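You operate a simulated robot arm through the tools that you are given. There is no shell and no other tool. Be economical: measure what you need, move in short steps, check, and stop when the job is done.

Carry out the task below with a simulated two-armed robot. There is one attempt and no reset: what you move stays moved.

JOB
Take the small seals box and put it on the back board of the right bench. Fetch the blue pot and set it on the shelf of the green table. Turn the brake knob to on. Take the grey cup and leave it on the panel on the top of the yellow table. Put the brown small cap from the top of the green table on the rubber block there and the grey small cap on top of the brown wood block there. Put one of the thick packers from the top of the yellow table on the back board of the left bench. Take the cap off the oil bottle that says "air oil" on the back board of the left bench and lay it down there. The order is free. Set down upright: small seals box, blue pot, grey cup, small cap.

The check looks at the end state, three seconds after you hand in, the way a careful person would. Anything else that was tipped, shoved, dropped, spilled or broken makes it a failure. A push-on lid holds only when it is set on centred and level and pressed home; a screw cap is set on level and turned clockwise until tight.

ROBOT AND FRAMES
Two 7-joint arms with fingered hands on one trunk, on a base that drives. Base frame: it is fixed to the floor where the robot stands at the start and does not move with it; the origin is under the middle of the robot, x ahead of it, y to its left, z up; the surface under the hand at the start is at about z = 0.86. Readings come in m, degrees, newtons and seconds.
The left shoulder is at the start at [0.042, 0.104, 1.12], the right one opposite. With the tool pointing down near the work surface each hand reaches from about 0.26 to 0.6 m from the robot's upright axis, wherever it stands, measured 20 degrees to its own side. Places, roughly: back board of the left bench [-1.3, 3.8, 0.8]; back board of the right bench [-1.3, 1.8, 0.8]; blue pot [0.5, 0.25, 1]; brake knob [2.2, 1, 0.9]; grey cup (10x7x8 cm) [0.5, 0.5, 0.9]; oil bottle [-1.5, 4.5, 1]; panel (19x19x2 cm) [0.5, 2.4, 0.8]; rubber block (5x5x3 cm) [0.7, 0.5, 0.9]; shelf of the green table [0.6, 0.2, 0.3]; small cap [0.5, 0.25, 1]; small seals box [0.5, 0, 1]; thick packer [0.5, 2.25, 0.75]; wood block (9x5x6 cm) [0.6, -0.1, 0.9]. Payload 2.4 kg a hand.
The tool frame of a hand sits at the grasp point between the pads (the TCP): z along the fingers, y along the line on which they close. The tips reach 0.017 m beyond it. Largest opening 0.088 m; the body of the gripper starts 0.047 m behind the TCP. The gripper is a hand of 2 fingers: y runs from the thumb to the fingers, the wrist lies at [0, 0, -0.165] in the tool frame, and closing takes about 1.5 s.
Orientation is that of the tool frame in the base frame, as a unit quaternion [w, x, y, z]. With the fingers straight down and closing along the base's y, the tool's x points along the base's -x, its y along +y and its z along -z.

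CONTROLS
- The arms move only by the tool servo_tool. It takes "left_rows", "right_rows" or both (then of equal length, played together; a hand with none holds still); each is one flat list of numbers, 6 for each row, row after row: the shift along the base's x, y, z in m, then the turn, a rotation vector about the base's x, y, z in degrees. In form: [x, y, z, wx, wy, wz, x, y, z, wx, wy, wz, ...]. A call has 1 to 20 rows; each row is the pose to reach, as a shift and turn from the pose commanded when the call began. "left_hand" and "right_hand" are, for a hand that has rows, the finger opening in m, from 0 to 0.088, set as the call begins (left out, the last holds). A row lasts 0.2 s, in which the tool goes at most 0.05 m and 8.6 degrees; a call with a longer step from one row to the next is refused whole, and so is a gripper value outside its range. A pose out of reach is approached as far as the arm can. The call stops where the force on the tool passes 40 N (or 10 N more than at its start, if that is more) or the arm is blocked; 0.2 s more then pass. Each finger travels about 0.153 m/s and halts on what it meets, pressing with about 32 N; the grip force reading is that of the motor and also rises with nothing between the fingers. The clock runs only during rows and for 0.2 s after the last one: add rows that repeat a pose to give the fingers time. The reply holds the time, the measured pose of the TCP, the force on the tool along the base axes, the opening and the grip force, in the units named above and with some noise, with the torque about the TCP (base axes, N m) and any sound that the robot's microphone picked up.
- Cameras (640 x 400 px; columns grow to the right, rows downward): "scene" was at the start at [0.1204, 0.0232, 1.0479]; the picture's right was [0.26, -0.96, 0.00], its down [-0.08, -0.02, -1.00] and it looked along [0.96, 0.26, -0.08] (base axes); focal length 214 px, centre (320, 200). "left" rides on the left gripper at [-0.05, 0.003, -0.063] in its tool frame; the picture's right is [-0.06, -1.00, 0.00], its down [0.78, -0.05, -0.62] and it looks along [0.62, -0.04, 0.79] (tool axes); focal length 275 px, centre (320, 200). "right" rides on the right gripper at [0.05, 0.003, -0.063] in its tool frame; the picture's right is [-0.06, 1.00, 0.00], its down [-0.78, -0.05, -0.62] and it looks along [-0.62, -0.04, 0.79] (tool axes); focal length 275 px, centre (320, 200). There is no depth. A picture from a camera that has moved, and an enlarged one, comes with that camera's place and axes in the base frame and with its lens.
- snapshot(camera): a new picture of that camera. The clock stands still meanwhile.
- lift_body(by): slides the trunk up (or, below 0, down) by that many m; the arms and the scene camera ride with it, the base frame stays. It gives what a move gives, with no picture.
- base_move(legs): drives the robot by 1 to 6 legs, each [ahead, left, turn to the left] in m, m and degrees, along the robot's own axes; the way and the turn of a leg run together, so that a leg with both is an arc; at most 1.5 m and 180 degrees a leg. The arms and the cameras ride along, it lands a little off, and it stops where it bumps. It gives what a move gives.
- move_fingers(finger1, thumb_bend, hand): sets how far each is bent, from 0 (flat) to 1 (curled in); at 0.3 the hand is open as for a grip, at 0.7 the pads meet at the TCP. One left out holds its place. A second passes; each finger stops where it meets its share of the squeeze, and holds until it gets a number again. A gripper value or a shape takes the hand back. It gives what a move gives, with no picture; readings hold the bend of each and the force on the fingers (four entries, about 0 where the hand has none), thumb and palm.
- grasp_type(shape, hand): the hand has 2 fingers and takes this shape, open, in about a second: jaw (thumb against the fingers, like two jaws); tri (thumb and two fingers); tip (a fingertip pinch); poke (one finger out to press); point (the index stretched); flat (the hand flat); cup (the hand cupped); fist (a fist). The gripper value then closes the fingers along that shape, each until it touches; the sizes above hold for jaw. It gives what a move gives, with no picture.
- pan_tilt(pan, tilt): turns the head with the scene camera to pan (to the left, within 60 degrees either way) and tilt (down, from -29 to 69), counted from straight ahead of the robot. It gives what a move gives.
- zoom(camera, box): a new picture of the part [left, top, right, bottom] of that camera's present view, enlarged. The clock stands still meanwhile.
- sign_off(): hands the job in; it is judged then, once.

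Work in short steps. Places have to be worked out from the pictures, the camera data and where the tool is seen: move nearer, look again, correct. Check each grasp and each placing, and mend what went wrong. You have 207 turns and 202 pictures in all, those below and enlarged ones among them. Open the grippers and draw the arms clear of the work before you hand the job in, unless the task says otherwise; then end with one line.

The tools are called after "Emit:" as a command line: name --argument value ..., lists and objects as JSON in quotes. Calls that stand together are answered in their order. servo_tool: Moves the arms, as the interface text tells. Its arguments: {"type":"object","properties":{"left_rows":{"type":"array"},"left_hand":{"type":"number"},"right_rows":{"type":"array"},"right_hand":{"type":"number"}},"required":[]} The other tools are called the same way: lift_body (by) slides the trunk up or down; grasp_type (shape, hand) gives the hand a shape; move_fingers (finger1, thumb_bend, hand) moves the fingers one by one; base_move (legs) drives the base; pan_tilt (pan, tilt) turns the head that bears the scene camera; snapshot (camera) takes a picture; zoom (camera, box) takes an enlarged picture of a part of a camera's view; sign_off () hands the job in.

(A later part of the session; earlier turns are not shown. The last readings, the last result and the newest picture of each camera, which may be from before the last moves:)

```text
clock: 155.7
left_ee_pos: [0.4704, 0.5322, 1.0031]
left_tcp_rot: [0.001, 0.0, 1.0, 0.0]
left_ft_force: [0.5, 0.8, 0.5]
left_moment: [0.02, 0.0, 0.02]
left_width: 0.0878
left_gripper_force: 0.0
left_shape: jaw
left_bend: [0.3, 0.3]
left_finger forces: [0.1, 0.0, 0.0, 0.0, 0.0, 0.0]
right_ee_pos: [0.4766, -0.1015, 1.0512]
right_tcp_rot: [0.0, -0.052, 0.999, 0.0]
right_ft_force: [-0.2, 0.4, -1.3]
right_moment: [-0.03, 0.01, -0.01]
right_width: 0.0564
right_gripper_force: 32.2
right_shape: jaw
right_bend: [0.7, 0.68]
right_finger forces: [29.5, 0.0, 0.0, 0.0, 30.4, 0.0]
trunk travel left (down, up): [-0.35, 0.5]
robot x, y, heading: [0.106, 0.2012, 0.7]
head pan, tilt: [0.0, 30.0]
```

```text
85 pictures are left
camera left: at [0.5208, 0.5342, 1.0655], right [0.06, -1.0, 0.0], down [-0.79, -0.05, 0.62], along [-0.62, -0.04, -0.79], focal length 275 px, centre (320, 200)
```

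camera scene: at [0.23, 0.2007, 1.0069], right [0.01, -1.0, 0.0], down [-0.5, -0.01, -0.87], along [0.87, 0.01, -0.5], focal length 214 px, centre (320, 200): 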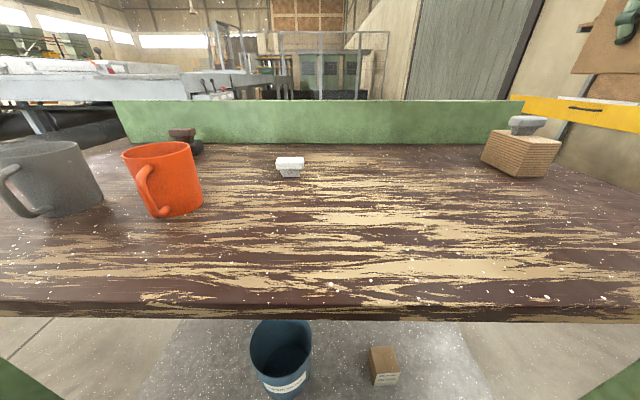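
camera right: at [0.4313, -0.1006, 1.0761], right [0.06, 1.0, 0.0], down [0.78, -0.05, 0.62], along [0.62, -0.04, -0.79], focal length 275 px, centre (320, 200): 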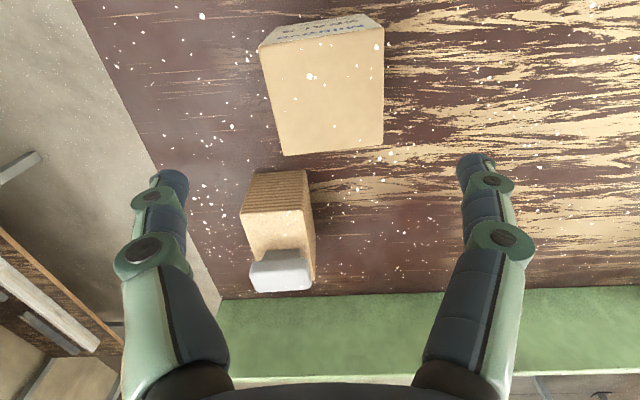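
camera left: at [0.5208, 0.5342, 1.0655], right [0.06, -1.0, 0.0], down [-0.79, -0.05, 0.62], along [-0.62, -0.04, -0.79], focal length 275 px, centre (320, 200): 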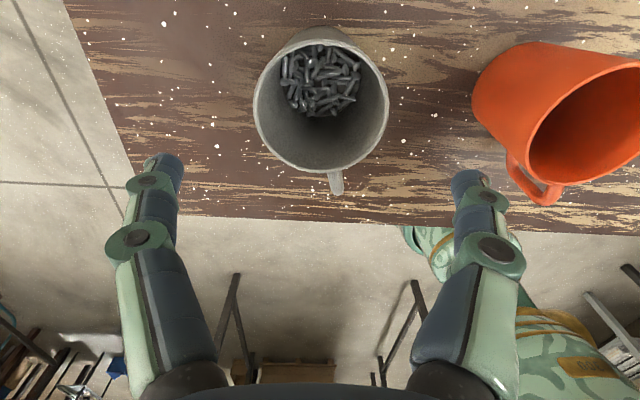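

Rim z≈0.938, centre (0.476, 0.531), Ø≈6.4 cm. Descend and close on the cup.

Emit:
servo_tool --left_rows '[0.005, -0.001, -0.04, 0, 0, 0, 0.005, -0.001, -0.08, 0, 0, 0, 0.005, -0.001, -0.1, 0, 0, 0, 0.005, -0.001, -0.1, 0, 0, 0]'

Emit:
servo_tool --left_rows '[0, 0, 0, 0, 0, 0, 0, 0, 0, 0, 0, 0, 0, 0, 0, 0, 0, 0, 0, 0, 0, 0, 0, 0]' --left_hand 0.04

Emit:
servo_tool --left_rows '[0, 0, 0.02, 0, 0, 0, 0, 0, 0.05, 0, 0, 0, 0, 0, 0.08, 0, 0, 0, 0, 0, 0.11, 0, 0, 0]'

Emit:
snapshot --camera "left"

Emit:
snapshot --camera "scene"

```text
clock: 156.7
left_ee_pos: [0.4746, 0.5286, 0.9033]
left_tcp_rot: [0.003, 0.0, 1.0, 0.002]
left_ft_force: [2.8, 0.2, 30.2]
left_moment: [0.04, 0.08, -0.09]
left_width: 0.0871
left_gripper_force: 0.1
left_shape: jaw
left_bend: [0.3, 0.3]
left_finger forces: [13.7, 0.0, 0.0, 0.1, 13.2, 0.0]
right_ee_pos: [0.476, -0.1023, 1.0525]
right_tcp_rot: [0.0, -0.053, 0.999, 0.001]
right_ft_force: [0.6, 0.3, -1.0]
right_moment: [0.0, 0.01, 0.01]
right_width: 0.0562
right_gripper_force: 32.1
right_shape: jaw
right_bend: [0.7, 0.68]
right_finger forces: [29.5, 0.1, 0.0, 0.1, 30.3, 0.0]
trunk travel left (down, up): [-0.35, 0.5]
robot x, y, heading: [0.108, 0.1978, 0.8]
head pan, tilt: [0.0, 30.0]
```

```text
clock: 157.7
left_ee_pos: [0.4752, 0.5295, 0.9023]
left_tcp_rot: [0.002, 0.001, 1.0, 0.001]
left_ft_force: [6.1, 4.2, 35.0]
left_moment: [-0.04, 0.08, -0.18]
left_width: 0.0496
left_gripper_force: 31.6
left_shape: jaw
left_bend: [0.77, 0.74]
left_finger forces: [46.9, 0.1, 0.1, 0.1, 37.2, 0.0]
right_ee_pos: [0.475, -0.103, 1.0508]
right_tcp_rot: [0.001, -0.052, 0.999, 0.001]
right_ft_force: [0.3, 0.2, -1.1]
right_moment: [0.0, 0.03, 0.01]
right_width: 0.0564
right_gripper_force: 32.2
right_shape: jaw
right_bend: [0.7, 0.68]
right_finger forces: [29.5, 0.0, 0.0, 0.0, 30.2, 0.1]
trunk travel left (down, up): [-0.35, 0.5]
robot x, y, heading: [0.1096, 0.1983, 0.7]
head pan, tilt: [0.0, 30.0]
```

```text
clock: 158.7
left_ee_pos: [0.4747, 0.5301, 1.0121]
left_tcp_rot: [-0.001, 0.0, 1.0, -0.001]
left_ft_force: [0.2, -0.2, -1.3]
left_moment: [-0.07, -0.01, 0.0]
left_width: 0.0495
left_gripper_force: 32.4
left_shape: jaw
left_bend: [0.77, 0.74]
left_finger forces: [33.0, 0.0, 0.0, 0.0, 30.8, 0.0]
right_ee_pos: [0.4772, -0.1003, 1.0503]
right_tcp_rot: [-0.001, -0.052, 0.999, -0.001]
right_ft_force: [-0.5, 0.3, -1.7]
right_moment: [-0.02, -0.03, 0.04]
right_width: 0.0562
right_gripper_force: 32.3
right_shape: jaw
right_bend: [0.7, 0.68]
right_finger forces: [29.5, 0.0, 0.0, 0.0, 30.3, 0.0]
trunk travel left (down, up): [-0.35, 0.5]
robot x, y, heading: [0.1104, 0.2018, 0.5]
head pan, tilt: [0.0, 30.0]
```

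```text
84 pictures are left
camera left: at [0.525, 0.5329, 1.0752], right [0.06, -1.0, 0.0], down [-0.78, -0.05, 0.62], along [-0.62, -0.04, -0.79], focal length 275 px, centre (320, 200)
```

left: 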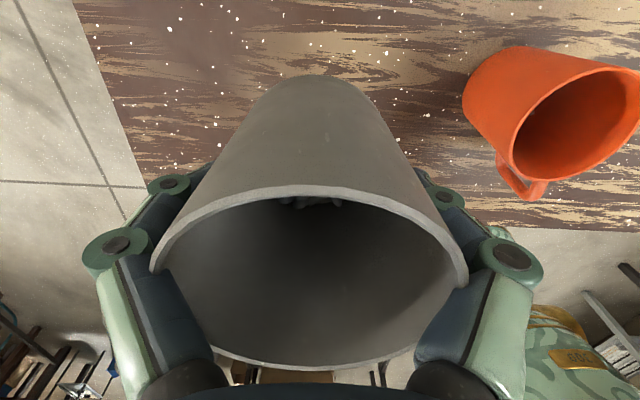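

```text
83 pictures are left
camera scene: at [0.23, 0.2007, 1.0069], right [0.01, -1.0, 0.0], down [-0.5, -0.01, -0.87], along [0.87, 0.01, -0.5], focal length 214 px, centre (320, 200)
```

scene: 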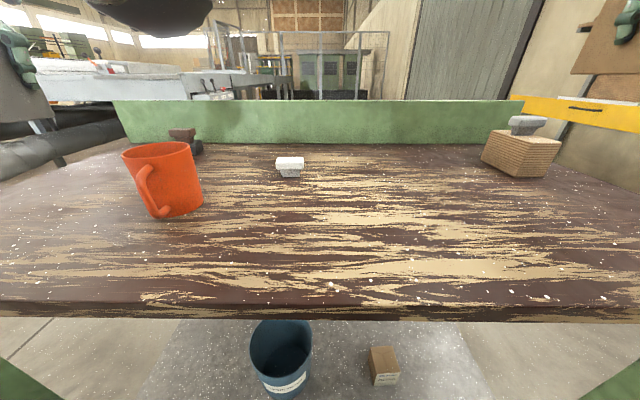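

Cup is held. Now back away from the table and drive left toward the yellow table, then look.

Emit:
base_move --legs '[[-0.38, 0, 0], [0, 1.2, 0]]'

Emit:
pan_tilt --pan 35 --tilt 25

Emit:
snapshot --camera "scene"

```text
clock: 166.7
left_ee_pos: [0.0709, 1.7176, 1.0124]
left_tcp_rot: [0.001, -0.008, 1.0, 0.0]
left_ft_force: [-0.5, 0.1, -0.6]
left_moment: [-0.01, -0.02, 0.0]
left_width: 0.0491
left_gripper_force: 32.4
left_shape: jaw
left_bend: [0.77, 0.74]
left_finger forces: [32.9, 0.0, 0.0, 0.0, 30.8, 0.0]
right_ee_pos: [0.0826, 1.0855, 1.0508]
right_tcp_rot: [0.0, -0.061, 0.998, 0.0]
right_ft_force: [-0.4, -0.4, 0.1]
right_moment: [-0.02, 0.04, 0.01]
right_width: 0.0563
right_gripper_force: 32.1
right_shape: jaw
right_bend: [0.7, 0.68]
right_finger forces: [29.6, 0.0, 0.0, 0.1, 30.2, 0.0]
trunk travel left (down, up): [-0.35, 0.5]
robot x, y, heading: [-0.2919, 1.3799, 2.1]
head pan, tilt: [0.0, 30.0]
```

```text
clock: 167.7
left_ee_pos: [0.0689, 1.7173, 1.0117]
left_tcp_rot: [0.001, -0.009, 1.0, -0.001]
left_ft_force: [0.2, -0.1, -0.7]
left_moment: [-0.04, -0.03, 0.01]
left_width: 0.0492
left_gripper_force: 32.3
left_shape: jaw
left_bend: [0.77, 0.74]
left_finger forces: [32.8, 0.0, 0.0, 0.0, 30.7, 0.1]
right_ee_pos: [0.0826, 1.0862, 1.0518]
right_tcp_rot: [0.0, -0.061, 0.998, 0.0]
right_ft_force: [0.8, 0.7, -1.0]
right_moment: [0.02, 0.01, 0.01]
right_width: 0.0564
right_gripper_force: 32.1
right_shape: jaw
right_bend: [0.7, 0.68]
right_finger forces: [29.7, 0.0, 0.0, 0.0, 30.2, 0.1]
trunk travel left (down, up): [-0.35, 0.5]
robot x, y, heading: [-0.2938, 1.38, 1.7]
head pan, tilt: [35.0, 25.0]
```

```text
82 pictures are left
camera scene: at [-0.1857, 1.4349, 1.0149], right [0.6, -0.8, 0.0], down [-0.34, -0.25, -0.91], along [0.73, 0.54, -0.42], focal length 214 px, centre (320, 200)
```

scene: 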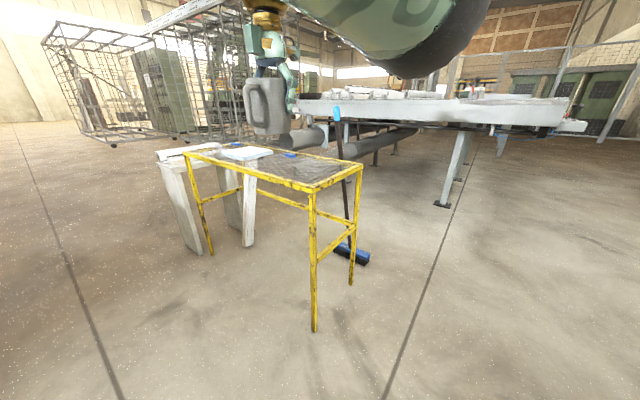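

The yellow table's front edge is at x≈0.35, y≈1.86–2.82. Drive left 0.8 m and look at its top.

Emit:
base_move --legs '[[0.0, 0.8, -1.7], [0.12, 0, 0]]'

Emit:
pan_tilt --pan -5 --tilt 35

Emit:
snapshot --camera "scene"

Emit:
snapshot --camera "right"

```text
clock: 172.8
left_ee_pos: [0.1836, 2.5185, 1.0118]
left_tcp_rot: [0.0, 0.003, 1.0, 0.0]
left_ft_force: [0.2, -0.1, -1.0]
left_moment: [0.0, 0.0, 0.01]
left_width: 0.049
left_gripper_force: 31.6
left_shape: jaw
left_bend: [0.77, 0.74]
left_finger forces: [32.8, 0.1, 0.0, 0.0, 30.7, 0.0]
right_ee_pos: [0.1817, 1.8876, 1.0505]
right_tcp_rot: [0.0, -0.05, 0.999, -0.001]
right_ft_force: [-0.7, 0.4, -2.2]
right_moment: [0.01, 0.02, 0.05]
right_width: 0.0565
right_gripper_force: 32.1
right_shape: jaw
right_bend: [0.7, 0.68]
right_finger forces: [29.5, 0.1, 0.2, 0.0, 30.2, 0.1]
trunk travel left (down, up): [-0.35, 0.5]
robot x, y, heading: [-0.1844, 2.1931, 0.3]
head pan, tilt: [35.0, 25.0]
```

```text
clock: 173.9
left_ee_pos: [0.1833, 2.5187, 1.0117]
left_tcp_rot: [0.0, 0.003, 1.0, 0.001]
left_ft_force: [-0.6, 0.2, -0.3]
left_moment: [-0.03, 0.0, -0.01]
left_width: 0.0493
left_gripper_force: 31.9
left_shape: jaw
left_bend: [0.77, 0.74]
left_finger forces: [32.7, 0.1, 0.0, 0.1, 30.8, 0.1]
right_ee_pos: [0.1804, 1.8876, 1.052]
right_tcp_rot: [0.0, -0.05, 0.999, 0.0]
right_ft_force: [0.7, 0.8, -1.1]
right_moment: [0.0, -0.02, 0.01]
right_width: 0.0561
right_gripper_force: 32.2
right_shape: jaw
right_bend: [0.7, 0.68]
right_finger forces: [29.5, 0.1, 0.0, 0.0, 30.2, 0.0]
trunk travel left (down, up): [-0.35, 0.5]
robot x, y, heading: [-0.1867, 2.1891, 0.2]
head pan, tilt: [-5.0, 35.0]
```

```text
81 pictures are left
camera scene: at [-0.0667, 2.1829, 0.9991], right [-0.08, -1.0, 0.0], down [-0.57, 0.05, -0.82], along [0.82, -0.07, -0.57], focal length 214 px, centre (320, 200)
```

scene: 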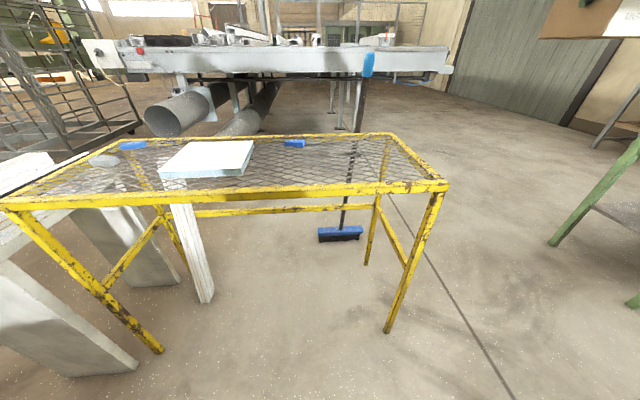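

```text
80 pictures are left
camera right: at [0.132, 1.8854, 1.1142], right [-0.04, 1.0, 0.0], down [0.78, 0.03, 0.62], along [0.62, 0.02, -0.79], focal length 275 px, centre (320, 200)
```

right: 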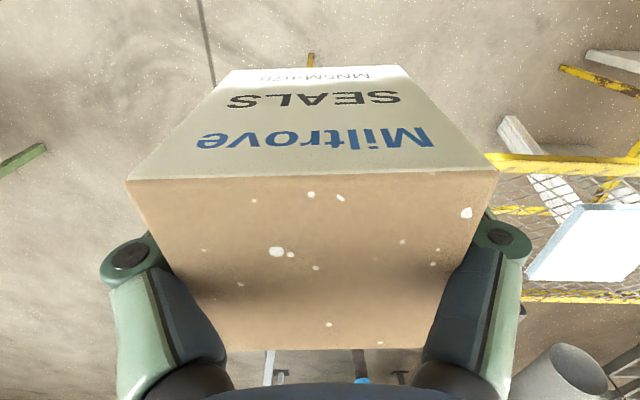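

Emit:
zoom --camera "scene" --box '[80, 115, 340, 205]'

```text
2.46 times, centred on (210, 160) of scene
camera zoom: at [-0.0667, 2.1829, 0.9991], right [-0.08, -1.0, 0.0], down [-0.57, 0.05, -0.82], along [0.82, -0.07, -0.57], focal length 528 px, centre (591, 298)
```

zoom: 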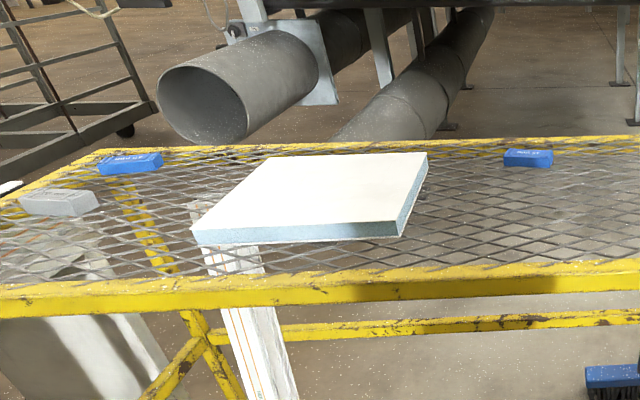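

Panel: x≈0.433–0.635, y≈2.337–2.54, top ≈0.757. Drive closer, lower the trunk 0.1 and bring the cup over the panel.

Emit:
base_move --legs '[[0.235, -0.05, 0]]'

Emit:
lift_body --by -0.1

Emit:
servo_tool --left_rows '[0.03, -0.01, 0, 0, 0, 0, 0.06, -0.02, 0, 0, 0, 0, 0.09, -0.02, 0, 0, 0, 0, 0.1, -0.02, 0, 0, 0, 0]'

Emit:
pan_tilt --pan 10 --tilt 40

Emit:
snapshot --camera "scene"

```text
clock: 175.7
left_ee_pos: [0.4101, 2.4712, 1.0116]
left_tcp_rot: [0.0, 0.001, 1.0, 0.0]
left_ft_force: [0.1, -0.8, -0.7]
left_moment: [0.01, 0.0, -0.05]
left_width: 0.0489
left_gripper_force: 31.9
left_shape: jaw
left_bend: [0.77, 0.74]
left_finger forces: [32.9, 0.0, 0.1, 0.0, 30.6, 0.1]
right_ee_pos: [0.4085, 1.8404, 1.0511]
right_tcp_rot: [0.001, -0.05, 0.999, 0.001]
right_ft_force: [0.1, -1.0, -1.1]
right_moment: [0.03, -0.01, 0.0]
right_width: 0.0562
right_gripper_force: 32.3
right_shape: jaw
right_bend: [0.7, 0.68]
right_finger forces: [29.5, 0.1, 0.0, 0.1, 30.1, 0.0]
trunk travel left (down, up): [-0.35, 0.5]
robot x, y, heading: [0.0384, 2.1436, 0.6]
head pan, tilt: [-5.0, 35.0]
```

```text
clock: 177.0
left_ee_pos: [0.4091, 2.4715, 0.9123]
left_tcp_rot: [0.0, 0.002, 1.0, 0.001]
left_ft_force: [-0.2, 0.0, -1.3]
left_moment: [-0.01, -0.03, 0.02]
left_width: 0.0493
left_gripper_force: 31.8
left_shape: jaw
left_bend: [0.77, 0.74]
left_finger forces: [32.7, 0.0, 0.0, 0.0, 30.7, 0.0]
right_ee_pos: [0.4083, 1.84, 0.9512]
right_tcp_rot: [0.0, -0.051, 0.999, 0.0]
right_ft_force: [-0.4, 0.7, -0.9]
right_moment: [-0.05, 0.02, -0.02]
right_width: 0.0567
right_gripper_force: 32.5
right_shape: jaw
right_bend: [0.7, 0.68]
right_finger forces: [29.6, 0.0, 0.0, 0.0, 30.2, 0.1]
trunk travel left (down, up): [-0.25, 0.6]
robot x, y, heading: [0.0416, 2.1427, 0.5]
head pan, tilt: [-5.0, 35.0]
```

```text
clock: 178.0
left_ee_pos: [0.51, 2.4527, 0.9122]
left_tcp_rot: [0.0, 0.001, 1.0, 0.0]
left_ft_force: [0.0, -0.9, -1.4]
left_moment: [0.04, -0.02, 0.03]
left_width: 0.0491
left_gripper_force: 32.0
left_shape: jaw
left_bend: [0.77, 0.74]
left_finger forces: [32.3, 0.0, 0.0, 0.0, 30.3, 0.1]
right_ee_pos: [0.409, 1.8413, 0.9508]
right_tcp_rot: [0.0, -0.051, 0.999, -0.001]
right_ft_force: [0.7, -0.5, -0.4]
right_moment: [0.03, 0.02, 0.01]
right_width: 0.0562
right_gripper_force: 32.4
right_shape: jaw
right_bend: [0.7, 0.68]
right_finger forces: [29.5, 0.0, 0.1, 0.0, 30.1, 0.1]
trunk travel left (down, up): [-0.25, 0.6]
robot x, y, heading: [0.038, 2.14, 0.6]
head pan, tilt: [-5.0, 35.0]
```

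```text
clock: 178.8
left_ee_pos: [0.5098, 2.4522, 0.9121]
left_tcp_rot: [0.0, 0.002, 1.0, 0.0]
left_ft_force: [-0.1, 0.6, -1.6]
left_moment: [-0.01, -0.01, -0.02]
left_width: 0.0495
left_gripper_force: 31.7
left_shape: jaw
left_bend: [0.77, 0.74]
left_finger forces: [32.3, 0.0, 0.1, 0.0, 30.4, 0.1]
right_ee_pos: [0.4077, 1.8402, 0.9508]
right_tcp_rot: [0.0, -0.051, 0.999, 0.0]
right_ft_force: [-0.1, 0.1, -1.3]
right_moment: [0.03, 0.03, -0.01]
right_width: 0.0566
right_gripper_force: 31.7
right_shape: jaw
right_bend: [0.7, 0.68]
right_finger forces: [29.4, 0.0, 0.0, 0.0, 30.2, 0.1]
trunk travel left (down, up): [-0.25, 0.6]
robot x, y, heading: [0.0386, 2.1445, 0.6]
head pan, tilt: [10.0, 40.0]
```

```text
78 pictures are left
camera scene: at [0.1598, 2.1574, 0.8914], right [0.18, -0.98, 0.0], down [-0.63, -0.12, -0.77], along [0.75, 0.14, -0.64], focal length 214 px, centre (320, 200)
```

scene: 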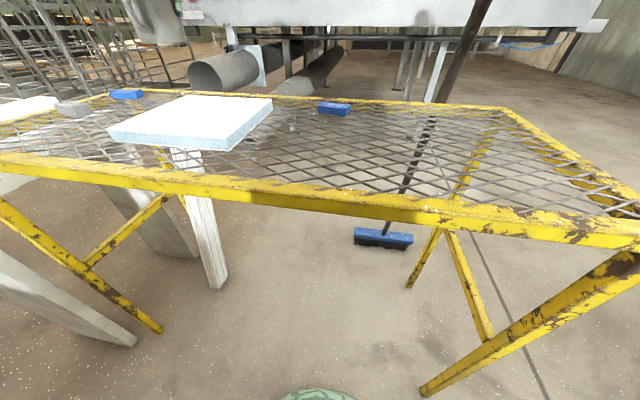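

Panel centre ≈(0.53, 2.45). Lower the cup toward it.

Emit:
servo_tool --left_rows '[0.015, 0, -0.03, 0, 0, 0, 0.015, 0, -0.06, 0, 0, 0, 0.015, 0, -0.09, 0, 0, 0, 0.015, 0, -0.1, 0, 0, 0, 0.015, 0, -0.1, 0, 0, 0]'

Emit:
zoom --camera "scene" --box '[60, 20, 320, 180]'

```text
clock: 180.0
left_ee_pos: [0.5229, 2.4509, 0.813]
left_tcp_rot: [0.003, 0.001, 1.0, 0.001]
left_ft_force: [3.9, 1.9, 23.0]
left_moment: [-0.07, 0.1, -0.03]
left_width: 0.0491
left_gripper_force: 32.1
left_shape: jaw
left_bend: [0.77, 0.74]
left_finger forces: [40.4, 0.0, 0.0, 0.0, 34.4, 0.1]
right_ee_pos: [0.408, 1.839, 0.9513]
right_tcp_rot: [0.001, -0.051, 0.999, 0.0]
right_ft_force: [0.7, -0.3, -1.8]
right_moment: [-0.02, 0.04, 0.02]
right_width: 0.0561
right_gripper_force: 31.7
right_shape: jaw
right_bend: [0.7, 0.68]
right_finger forces: [29.3, 0.0, 0.0, 0.0, 30.1, 0.1]
trunk travel left (down, up): [-0.25, 0.6]
robot x, y, heading: [0.0432, 2.1399, 0.3]
head pan, tilt: [10.0, 40.0]
```

```text
2.46 times, centred on (190, 100) of scene
camera zoom: at [0.1589, 2.1569, 0.8918], right [0.18, -0.98, 0.0], down [-0.63, -0.12, -0.77], along [0.75, 0.14, -0.64], focal length 528 px, centre (640, 446)
```

zoom: 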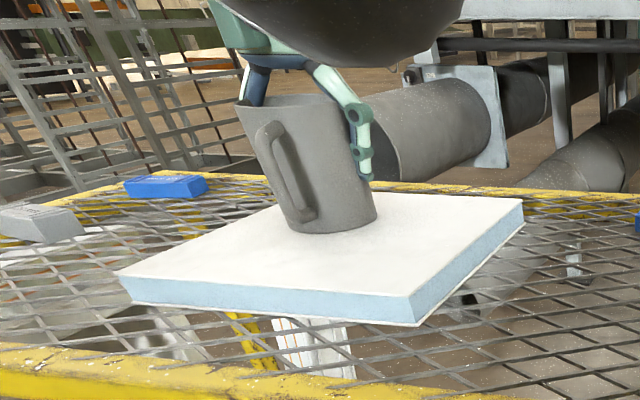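

It's down already (23 N). Ease up 3 mm, open, and lift away.

Emit:
servo_tool --left_rows '[0, 0, 0.004, 0, 0, 0, 0, 0, 0.004, 0, 0, 0]'

Emit:
servo_tool --left_rows '[0, 0, 0, 0, 0, 0, 0, 0, 0, 0, 0, 0, 0, 0, 0, 0, 0, 0, 0, 0, 0.01, 0, 0, 0, 0, 0, 0.04, 0, 0, 0, 0, 0, 0.08, 0, 0, 0, 0, 0, 0.12, 0, 0, 0, 0, 0, 0.16, 0, 0, 0]' --left_hand 0.088

Emit:
zoom --camera "scene" --box '[60, 20, 380, 180]'

Emit:
snapshot --camera "left"

```text
clock: 180.6
left_ee_pos: [0.5236, 2.4505, 0.8146]
left_tcp_rot: [-0.001, 0.002, 1.0, -0.001]
left_ft_force: [-0.2, 0.3, 0.1]
left_moment: [0.01, -0.02, -0.01]
left_width: 0.0494
left_gripper_force: 32.1
left_shape: jaw
left_bend: [0.77, 0.74]
left_finger forces: [33.2, 0.0, 0.0, 0.0, 30.9, 0.0]
right_ee_pos: [0.4075, 1.8399, 0.951]
right_tcp_rot: [0.0, -0.05, 0.999, 0.0]
right_ft_force: [0.6, -0.7, -1.1]
right_moment: [-0.01, 0.0, -0.01]
right_width: 0.0564
right_gripper_force: 32.3
right_shape: jaw
right_bend: [0.7, 0.68]
right_finger forces: [29.4, 0.0, 0.0, 0.0, 30.1, 0.1]
trunk travel left (down, up): [-0.25, 0.6]
robot x, y, heading: [0.0437, 2.1446, 0.3]
head pan, tilt: [10.0, 40.0]
```

```text
clock: 182.4
left_ee_pos: [0.5254, 2.4509, 0.9774]
left_tcp_rot: [0.0, 0.002, 1.0, 0.0]
left_ft_force: [0.1, 0.0, -0.4]
left_moment: [0.01, 0.0, 0.0]
left_width: 0.0883
left_gripper_force: 0.1
left_shape: jaw
left_bend: [0.3, 0.3]
left_finger forces: [0.1, 0.0, 0.0, 0.0, 0.0, 0.0]
right_ee_pos: [0.4086, 1.8408, 0.9514]
right_tcp_rot: [0.0, -0.05, 0.999, 0.0]
right_ft_force: [0.2, -0.3, -1.5]
right_moment: [0.0, 0.01, 0.01]
right_width: 0.0562
right_gripper_force: 32.6
right_shape: jaw
right_bend: [0.7, 0.68]
right_finger forces: [29.4, 0.0, 0.0, 0.0, 30.1, 0.0]
trunk travel left (down, up): [-0.25, 0.6]
robot x, y, heading: [0.0431, 2.1419, 0.6]
head pan, tilt: [10.0, 40.0]
```

```text
2.00 times, centred on (220, 100) of scene
camera zoom: at [0.1597, 2.1574, 0.8914], right [0.18, -0.98, 0.0], down [-0.63, -0.12, -0.77], along [0.75, 0.14, -0.64], focal length 429 px, centre (520, 400)
```

zoom: 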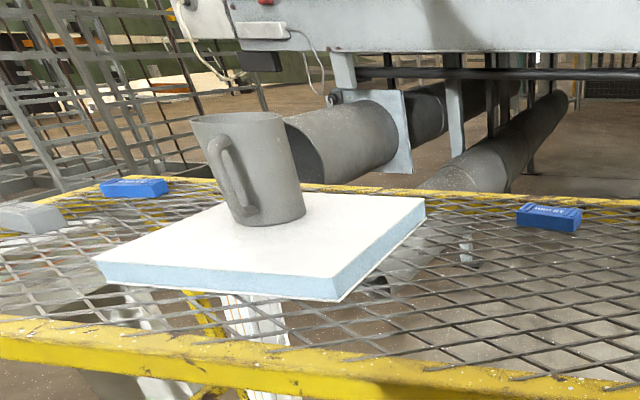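

```text
75 pictures are left
camera left: at [0.5751, 2.4541, 1.0404], right [0.06, -1.0, 0.0], down [-0.78, -0.05, 0.62], along [-0.62, -0.04, -0.79], focal length 275 px, centre (320, 200)
```

left: 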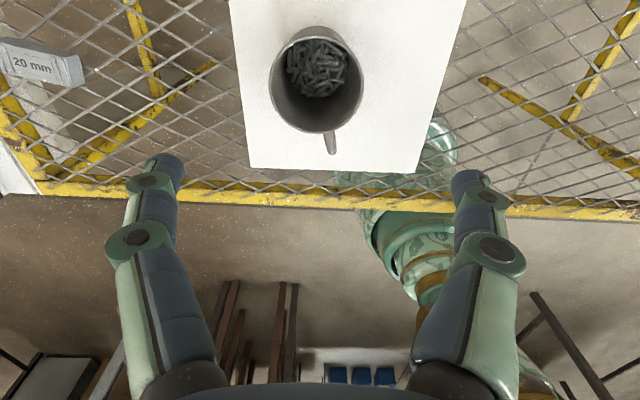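

Cup stands on the panel with its screws. The grey packer reads "20 mm"; read the blue ones.

Emit:
zoom --camera "scene" --box '[300, 92, 370, 128]'

Emit:
zoom --camera "scene" --box '[50, 80, 160, 140]'

```text
9.14 times, centred on (335, 110) of scene
camera zoom: at [0.1597, 2.1574, 0.8914], right [0.18, -0.98, 0.0], down [-0.63, -0.12, -0.77], along [0.75, 0.14, -0.64], focal length 1961 px, centre (183, 1023)
```

zoom: 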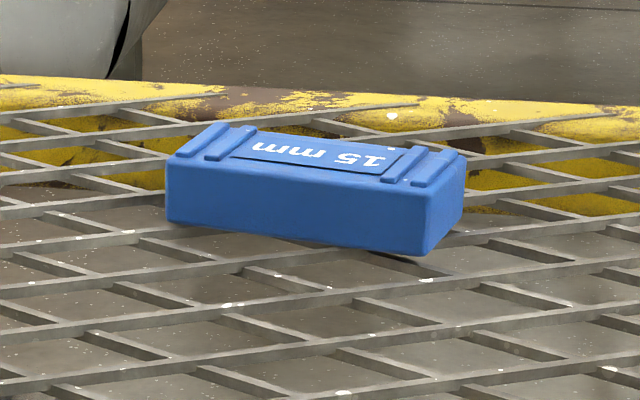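

```text
5.82 times, centred on (105, 110) of scene
camera zoom: at [0.1597, 2.1574, 0.8914], right [0.18, -0.98, 0.0], down [-0.63, -0.12, -0.77], along [0.75, 0.14, -0.64], focal length 1248 px, centre (1571, 724)
```

zoom: 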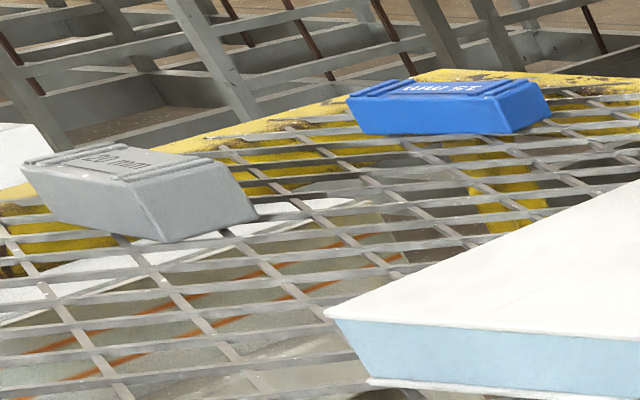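

The right blue packer (15 mm, at ≈(0.58, 2.21)) fits the given place for the thick packers. Shift the base and bring the left hand above it.

Emit:
base_move --legs '[[0.06, -0.1, 0]]'

Emit:
servo_tool --left_rows '[0, -0.04, 0, 0, 0, 0, 0, -0.08, 0, 0, 0, 0, 0, -0.12, -0.02, 0, 0, 0, 0, -0.14, -0.06, 0, 0, 0, 0, -0.14, -0.1, 0, 0, 0]'

Emit:
snapshot --camera "left"

Emit:
zoom --camera "scene" --box '[160, 60, 420, 220]'

```text
clock: 183.6
left_ee_pos: [0.5858, 2.3521, 0.9771]
left_tcp_rot: [0.0, 0.002, 1.0, 0.0]
left_ft_force: [-0.9, 0.4, 0.3]
left_moment: [0.0, 0.0, -0.01]
left_width: 0.0876
left_gripper_force: 0.0
left_shape: jaw
left_bend: [0.3, 0.3]
left_finger forces: [0.0, 0.0, 0.1, 0.0, 0.1, 0.0]
right_ee_pos: [0.4681, 1.7409, 0.9502]
right_tcp_rot: [0.0, -0.05, 0.999, 0.0]
right_ft_force: [0.3, 0.0, -0.9]
right_moment: [0.02, -0.01, -0.01]
right_width: 0.0565
right_gripper_force: 32.4
right_shape: jaw
right_bend: [0.7, 0.68]
right_finger forces: [29.4, 0.0, 0.0, 0.0, 30.2, 0.0]
trunk travel left (down, up): [-0.25, 0.6]
robot x, y, heading: [0.1013, 2.043, 0.1]
head pan, tilt: [10.0, 40.0]
```

```text
clock: 184.8
left_ee_pos: [0.6127, 2.223, 0.8676]
left_tcp_rot: [0.001, 0.002, 1.0, -0.001]
left_ft_force: [-0.1, 0.1, 0.0]
left_moment: [0.0, 0.0, -0.01]
left_width: 0.0879
left_gripper_force: 0.1
left_shape: jaw
left_bend: [0.3, 0.3]
left_finger forces: [0.1, 0.1, 0.0, 0.0, 0.1, 0.0]
left hand out of reach, approached as far as the arm can: row 2, 3, 4, 5
right_ee_pos: [0.4687, 1.7391, 0.9503]
right_tcp_rot: [0.0, -0.05, 0.999, 0.001]
right_ft_force: [0.3, -0.1, -0.5]
right_moment: [-0.02, -0.03, 0.04]
right_width: 0.056
right_gripper_force: 31.5
right_shape: jaw
right_bend: [0.7, 0.68]
right_finger forces: [29.4, 0.0, 0.0, 0.1, 30.1, 0.1]
trunk travel left (down, up): [-0.25, 0.6]
robot x, y, heading: [0.1019, 2.0433, 0.5]
head pan, tilt: [10.0, 40.0]
```

```text
72 pictures are left
camera left: at [0.6629, 2.2256, 0.9309], right [0.06, -1.0, 0.0], down [-0.78, -0.05, 0.62], along [-0.62, -0.04, -0.79], focal length 275 px, centre (320, 200)
```

left: 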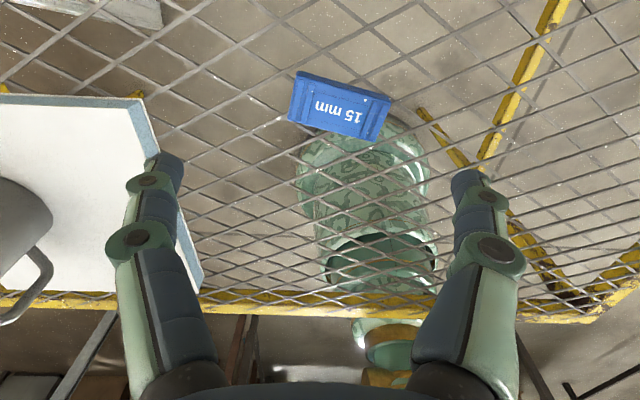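

```text
2.46 times, centred on (290, 140) of scene
camera zoom: at [0.2204, 2.0576, 0.8913], right [0.18, -0.98, 0.0], down [-0.63, -0.12, -0.77], along [0.75, 0.14, -0.64], focal length 528 px, centre (394, 348)
```

zoom: 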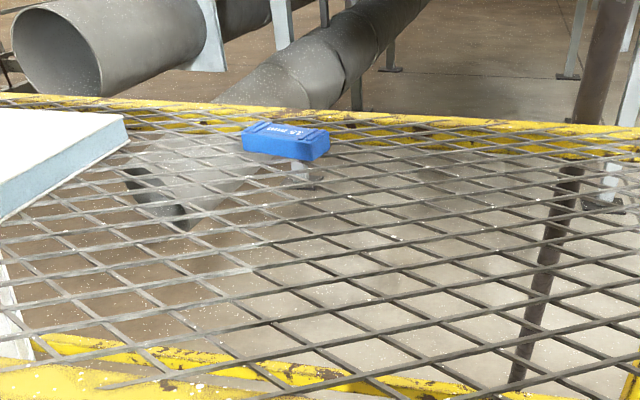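

The packer is at ≈(0.603, 2.209), turned about −12°; the hand is nearly over it. Adjust and descend partway, watching for the limit.

Emit:
servo_tool --left_rows '[-0.005, -0.007, -0.02, 0, 0, -6, -0.01, -0.014, -0.04, 0, 0, -12, -0.01, -0.014, -0.07, 0, 0, -12]'

Emit:
snapshot --camera "left"

```text
clock: 185.6
left_ee_pos: [0.6014, 2.2104, 0.7992]
left_tcp_rot: [0.001, 0.107, 0.994, 0.0]
left_ft_force: [1.1, 0.5, -0.2]
left_moment: [0.0, 0.02, -0.01]
left_width: 0.0881
left_gripper_force: 0.1
left_shape: jaw
left_bend: [0.3, 0.3]
left_finger forces: [0.0, 0.0, 0.1, 0.0, 0.0, 0.1]
right_ee_pos: [0.4696, 1.7408, 0.9515]
right_tcp_rot: [0.0, -0.05, 0.999, 0.0]
right_ft_force: [0.0, 0.3, -1.9]
right_moment: [0.01, -0.01, -0.01]
right_width: 0.0564
right_gripper_force: 32.1
right_shape: jaw
right_bend: [0.7, 0.68]
right_finger forces: [29.4, 0.1, 0.0, 0.0, 30.0, 0.0]
trunk travel left (down, up): [-0.25, 0.6]
robot x, y, heading: [0.0994, 2.0416, 0.2]
head pan, tilt: [10.0, 40.0]
```

```text
70 pictures are left
camera left: at [0.6512, 2.2019, 0.863], right [-0.15, -0.99, 0.0], down [-0.78, 0.12, 0.62], along [-0.61, 0.09, -0.79], focal length 275 px, centre (320, 200)
```

left: 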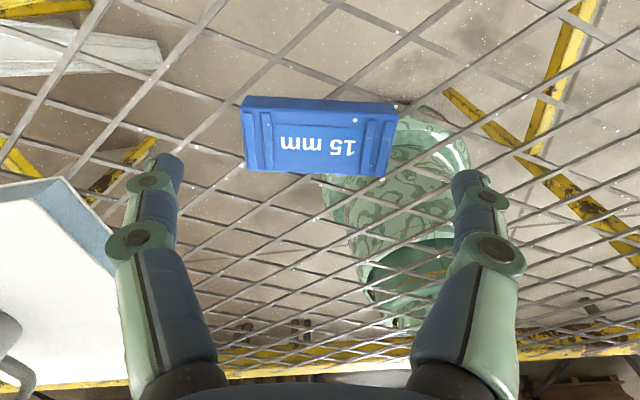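

Well centred. Descend to z≈0.759 and close.

Emit:
servo_tool --left_rows '[0, 0, -0.02, 0, 0, 0, 0, 0, -0.035, 0, 0, 0, 0, 0, -0.04, 0, 0, 0]'

Emit:
servo_tool --left_rows '[0, 0, 0, 0, 0, 0, 0, 0, 0, 0, 0, 0, 0, 0, 0, 0, 0, 0, 0, 0, 0, 0, 0, 0]' --left_hand 0.03

Emit:
servo_tool --left_rows '[0, 0, 0.03, 0, 0, 0, 0, 0, 0.07, 0, 0, 0, 0, 0, 0.11, 0, 0, 0]'

Emit:
snapshot --camera "left"

```text
clock: 186.4
left_ee_pos: [0.602, 2.2094, 0.7641]
left_tcp_rot: [0.006, 0.107, 0.994, 0.002]
left_ft_force: [1.4, -0.5, 33.8]
left_moment: [-0.13, -0.01, 0.01]
left_width: 0.0873
left_gripper_force: 0.1
left_shape: jaw
left_bend: [0.31, 0.29]
left_finger forces: [15.4, 0.0, 0.1, 0.0, 17.3, 0.0]
right_ee_pos: [0.467, 1.7398, 0.952]
right_tcp_rot: [0.001, -0.05, 0.999, 0.0]
right_ft_force: [-0.8, -0.2, -1.0]
right_moment: [-0.01, -0.04, -0.01]
right_width: 0.0565
right_gripper_force: 31.8
right_shape: jaw
right_bend: [0.7, 0.68]
right_finger forces: [29.5, 0.0, 0.0, 0.1, 29.9, 0.0]
trunk travel left (down, up): [-0.25, 0.6]
robot x, y, heading: [0.1034, 2.0464, 0.4]
head pan, tilt: [10.0, 40.0]
```

```text
clock: 186.8
left_ee_pos: [0.605, 2.2121, 0.7681]
left_tcp_rot: [0.011, 0.106, 0.994, 0.003]
left_ft_force: [6.1, 6.1, 36.4]
left_moment: [-0.8, 0.14, 0.08]
left_width: 0.0536
left_gripper_force: 32.0
left_shape: jaw
left_bend: [0.73, 0.59]
left_finger forces: [33.8, 0.1, 0.0, 0.0, 53.2, 0.0]
right_ee_pos: [0.468, 1.7407, 0.9517]
right_tcp_rot: [0.001, -0.05, 0.999, 0.0]
right_ft_force: [-0.6, 0.4, -1.3]
right_moment: [0.01, -0.01, -0.01]
right_width: 0.0563
right_gripper_force: 32.0
right_shape: jaw
right_bend: [0.7, 0.68]
right_finger forces: [29.4, 0.0, 0.0, 0.1, 30.1, 0.1]
trunk travel left (down, up): [-0.25, 0.6]
robot x, y, heading: [0.1017, 2.0451, 0.1]
head pan, tilt: [10.0, 40.0]
stopped in row 1 (left hand): the force on the tool passed its limit at 46 N (the readings are from after the stop); the commanded pose is now the measured one
```

```text
clock: 187.6
left_ee_pos: [0.6162, 2.2165, 0.8692]
left_tcp_rot: [0.003, 0.107, 0.994, 0.001]
left_ft_force: [-0.4, 0.5, 0.7]
left_moment: [-0.01, -0.01, 0.0]
left_width: 0.0521
left_gripper_force: 32.1
left_shape: jaw
left_bend: [0.74, 0.62]
left_finger forces: [26.4, 0.0, 0.0, 0.0, 26.4, 0.1]
left hand out of reach, approached as far as the arm can: row 3
right_ee_pos: [0.4688, 1.7404, 0.9512]
right_tcp_rot: [0.0, -0.05, 0.999, 0.001]
right_ft_force: [0.3, -0.6, -0.9]
right_moment: [-0.04, 0.0, 0.0]
right_width: 0.0562
right_gripper_force: 32.4
right_shape: jaw
right_bend: [0.7, 0.68]
right_finger forces: [29.4, 0.1, 0.0, 0.0, 30.0, 0.1]
trunk travel left (down, up): [-0.25, 0.6]
robot x, y, heading: [0.1055, 2.0403, 0.5]
head pan, tilt: [10.0, 40.0]
```

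```text
69 pictures are left
camera left: at [0.6652, 2.2082, 0.9323], right [-0.15, -0.99, 0.0], down [-0.78, 0.12, 0.61], along [-0.61, 0.09, -0.79], focal length 275 px, centre (320, 200)
```

left: 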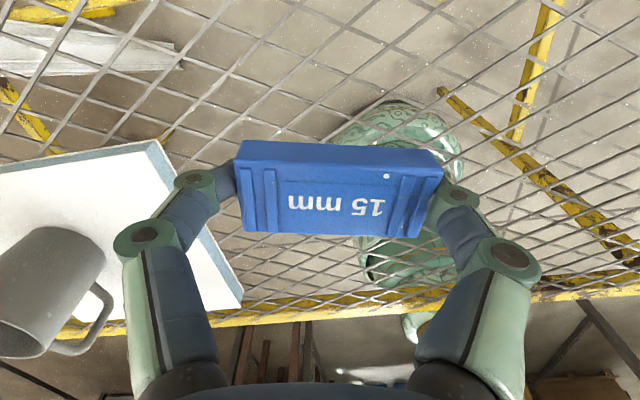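

Packer held. Back off, raise the trunk for clearance, turn left 90° and look at the benches.

Emit:
base_move --legs '[[-0.38, 0, 0]]'

Emit:
lift_body --by 0.3

Emit:
base_move --legs '[[0, 0, 90]]'

Emit:
pan_tilt --pan 58 --tilt 25

Emit:
snapshot --camera "scene"

```text
clock: 190.0
left_ee_pos: [0.2374, 2.2125, 0.8681]
left_tcp_rot: [0.005, 0.108, 0.994, 0.002]
left_ft_force: [-0.4, 0.5, 1.0]
left_moment: [0.01, 0.0, -0.01]
left_width: 0.0519
left_gripper_force: 32.3
left_shape: jaw
left_bend: [0.74, 0.62]
left_finger forces: [26.4, 0.0, 0.1, 0.0, 26.3, 0.0]
right_ee_pos: [0.0882, 1.7372, 0.951]
right_tcp_rot: [-0.001, -0.048, 0.999, 0.0]
right_ft_force: [0.3, -0.1, -0.5]
right_moment: [0.0, -0.03, 0.01]
right_width: 0.0565
right_gripper_force: 31.9
right_shape: jaw
right_bend: [0.7, 0.68]
right_finger forces: [29.4, 0.0, 0.0, 0.0, 30.0, 0.0]
trunk travel left (down, up): [-0.25, 0.6]
robot x, y, heading: [-0.2806, 2.0441, 0.3]
head pan, tilt: [10.0, 40.0]
```

```text
clock: 193.0
left_ee_pos: [0.2372, 2.2121, 1.1681]
left_tcp_rot: [0.003, 0.108, 0.994, 0.001]
left_ft_force: [0.2, -0.2, -1.3]
left_moment: [-0.03, 0.01, 0.01]
left_width: 0.0521
left_gripper_force: 31.9
left_shape: jaw
left_bend: [0.74, 0.62]
left_finger forces: [26.3, 0.0, 0.0, 0.0, 26.4, 0.0]
right_ee_pos: [0.0873, 1.7374, 1.2501]
right_tcp_rot: [0.0, -0.048, 0.999, 0.0]
right_ft_force: [0.7, 0.4, -0.5]
right_moment: [0.01, -0.02, -0.04]
right_width: 0.0562
right_gripper_force: 32.2
right_shape: jaw
right_bend: [0.7, 0.68]
right_finger forces: [29.3, 0.1, 0.0, 0.1, 30.1, 0.0]
trunk travel left (down, up): [-0.55, 0.3]
robot x, y, heading: [-0.2787, 2.0409, 0.0]
head pan, tilt: [10.0, 40.0]
```

```text
clock: 197.2
left_ee_pos: [-0.4497, 2.5574, 1.1682]
left_tcp_rot: [0.002, -0.627, 0.779, 0.004]
left_ft_force: [0.3, -0.3, -0.4]
left_moment: [0.0, 0.01, -0.03]
left_width: 0.052
left_gripper_force: 32.3
left_shape: jaw
left_bend: [0.74, 0.62]
left_finger forces: [25.8, 0.0, 0.0, 0.1, 25.9, 0.1]
right_ee_pos: [0.0256, 2.4082, 1.2507]
right_tcp_rot: [0.0, 0.741, -0.672, 0.001]
right_ft_force: [-0.2, 1.0, -1.5]
right_moment: [0.02, 0.02, -0.02]
right_width: 0.0559
right_gripper_force: 31.6
right_shape: jaw
right_bend: [0.7, 0.68]
right_finger forces: [28.4, 0.0, 0.0, 0.0, 29.0, 0.0]
trunk travel left (down, up): [-0.55, 0.3]
robot x, y, heading: [-0.2807, 2.0421, 90.1]
head pan, tilt: [10.0, 40.0]
```

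```text
clock: 198.3
left_ee_pos: [-0.45, 2.5575, 1.1687]
left_tcp_rot: [0.002, -0.626, 0.78, 0.004]
left_ft_force: [0.3, -0.2, -0.6]
left_moment: [0.03, 0.01, 0.02]
left_width: 0.052
left_gripper_force: 31.9
left_shape: jaw
left_bend: [0.74, 0.62]
left_finger forces: [25.9, 0.1, 0.1, 0.1, 25.9, 0.0]
right_ee_pos: [0.0232, 2.4073, 1.2506]
right_tcp_rot: [0.0, 0.741, -0.672, 0.0]
right_ft_force: [0.2, 0.5, -1.7]
right_moment: [0.0, -0.01, -0.03]
right_width: 0.0562
right_gripper_force: 31.5
right_shape: jaw
right_bend: [0.7, 0.68]
right_finger forces: [28.3, 0.0, 0.0, 0.1, 28.9, 0.1]
trunk travel left (down, up): [-0.55, 0.3]
robot x, y, heading: [-0.2775, 2.0446, 90.0]
head pan, tilt: [58.0, 25.0]
```

```text
68 pictures are left
camera scene: at [-0.3563, 2.1164, 1.216], right [0.53, 0.85, 0.0], down [0.36, -0.22, -0.91], along [-0.77, 0.48, -0.42], focal length 214 px, centre (320, 200)
```

scene: 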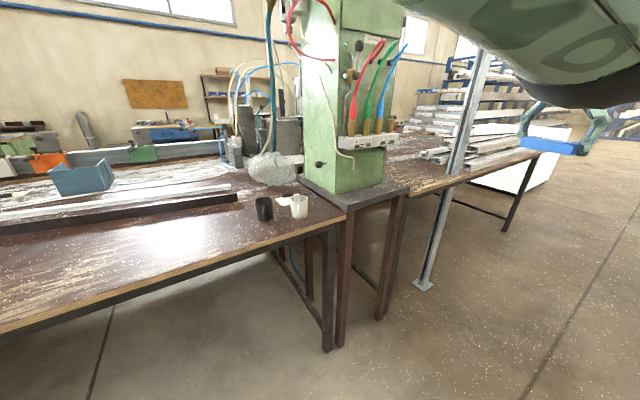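

Emit:
zoom --camera "scene" --box '[0, 110, 340, 330]'

```text
1.82 times, centred on (170, 220) of scene
camera zoom: at [-0.3563, 2.1164, 1.216], right [0.53, 0.85, 0.0], down [0.36, -0.22, -0.91], along [-0.77, 0.48, -0.42], focal length 390 px, centre (593, 164)
```

zoom: 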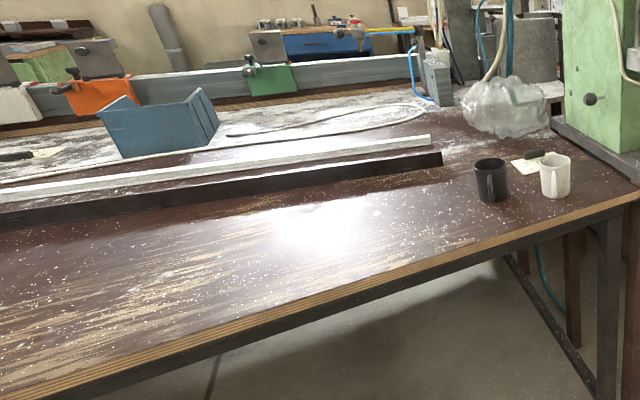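

Bench details need a closer view. Back up a little, turn to face the benches and look down on the right bench.

Emit:
base_move --legs '[[-0.2, 0, 0], [0, 0, 90]]'

Emit:
pan_tilt --pan 0 --tilt 30

Emit:
snapshot --camera "scene"

```text
clock: 203.7
left_ee_pos: [-0.7972, 1.6863, 1.1681]
left_tcp_rot: [0.002, 0.993, -0.119, -0.005]
left_ft_force: [1.0, -1.0, 0.0]
left_moment: [-0.01, 0.01, 0.01]
left_width: 0.052
left_gripper_force: 31.8
left_shape: jaw
left_bend: [0.74, 0.62]
left_finger forces: [25.7, 0.0, 0.0, 0.1, 25.7, 0.1]
right_ee_pos: [-0.6373, 2.1571, 1.2519]
right_tcp_rot: [0.0, 0.999, 0.036, 0.0]
right_ft_force: [-1.1, -0.1, -1.4]
right_moment: [0.01, 0.02, 0.0]
right_width: 0.0558
right_gripper_force: 31.9
right_shape: jaw
right_bend: [0.71, 0.68]
right_finger forces: [27.6, 0.0, 0.0, 0.0, 28.3, 0.0]
trunk travel left (down, up): [-0.55, 0.3]
robot x, y, heading: [-0.2774, 1.8508, 179.2]
head pan, tilt: [58.0, 25.0]
```

```text
clock: 205.0
left_ee_pos: [-0.7977, 1.6861, 1.1691]
left_tcp_rot: [0.001, 0.993, -0.12, -0.005]
left_ft_force: [0.7, -0.1, -1.1]
left_moment: [-0.01, 0.02, -0.01]
left_width: 0.0518
left_gripper_force: 32.2
left_shape: jaw
left_bend: [0.74, 0.62]
left_finger forces: [25.7, 0.0, 0.1, 0.1, 25.7, 0.0]
right_ee_pos: [-0.6383, 2.1578, 1.2513]
right_tcp_rot: [0.0, 0.999, 0.036, 0.001]
right_ft_force: [0.9, 0.5, -1.2]
right_moment: [0.0, 0.02, 0.0]
right_width: 0.0558
right_gripper_force: 32.3
right_shape: jaw
right_bend: [0.71, 0.68]
right_finger forces: [27.7, 0.0, 0.0, 0.0, 28.2, 0.1]
trunk travel left (down, up): [-0.55, 0.3]
robot x, y, heading: [-0.277, 1.8456, 178.9]
head pan, tilt: [0.0, 30.0]
```

```text
66 pictures are left
camera scene: at [-0.3955, 1.8473, 1.2081], right [0.02, 1.0, 0.0], down [0.5, -0.01, -0.87], along [-0.87, 0.02, -0.5], focal length 214 px, centre (320, 200)
```

scene: 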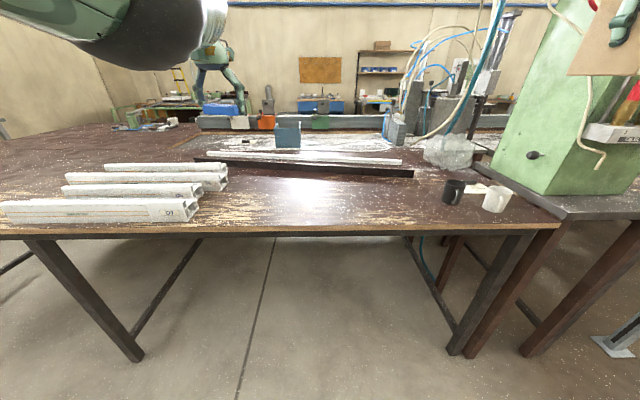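

Emit:
zoom --camera "scene" --box '[90, 100, 450, 240]'

```text
1.78 times, centred on (270, 170) of scene
camera zoom: at [-0.3955, 1.8473, 1.2081], right [0.02, 1.0, 0.0], down [0.5, -0.01, -0.87], along [-0.87, 0.02, -0.5], focal length 381 px, centre (409, 253)
```

zoom: 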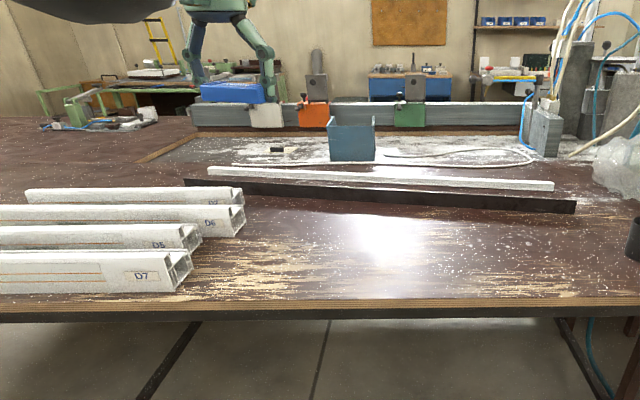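

The bench's rear part is far; the brown board in front of me may be the "back board". The left bench with the oil bottle will show which surface is meant, so back off a little and strafe to it.

Emit:
base_move --legs '[[-0.14, 0, 1], [0, -1.0, 0], [0, -0.9, 0]]'

Emit:
snapshot --camera "scene"

```text
clock: 215.4
left_ee_pos: [-0.621, 3.5854, 1.1682]
left_tcp_rot: [0.002, 0.992, -0.122, -0.005]
left_ft_force: [-0.1, -0.3, -0.3]
left_moment: [-0.01, 0.02, -0.04]
left_width: 0.0518
left_gripper_force: 31.7
left_shape: jaw
left_bend: [0.74, 0.62]
left_finger forces: [25.7, 0.1, 0.0, 0.1, 25.7, 0.0]
right_ee_pos: [-0.4599, 4.0559, 1.2507]
right_tcp_rot: [0.0, 0.999, 0.035, 0.0]
right_ft_force: [-0.3, 0.0, -1.4]
right_moment: [0.0, -0.01, -0.04]
right_width: 0.0559
right_gripper_force: 31.8
right_shape: jaw
right_bend: [0.71, 0.68]
right_finger forces: [27.6, 0.0, 0.0, 0.0, 28.3, 0.0]
trunk travel left (down, up): [-0.55, 0.3]
robot x, y, heading: [-0.1027, 3.7442, 178.6]
head pan, tilt: [0.0, 30.0]
```

```text
64 pictures are left
camera scene: at [-0.2191, 3.744, 1.2081], right [0.02, 1.0, 0.0], down [0.5, -0.01, -0.87], along [-0.87, 0.02, -0.5], focal length 214 px, centre (320, 200)
```

scene: 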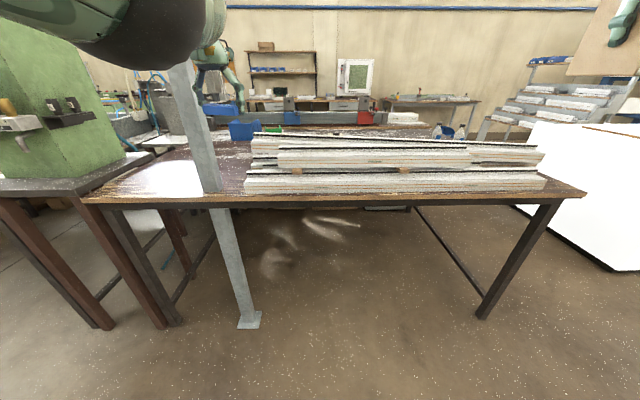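

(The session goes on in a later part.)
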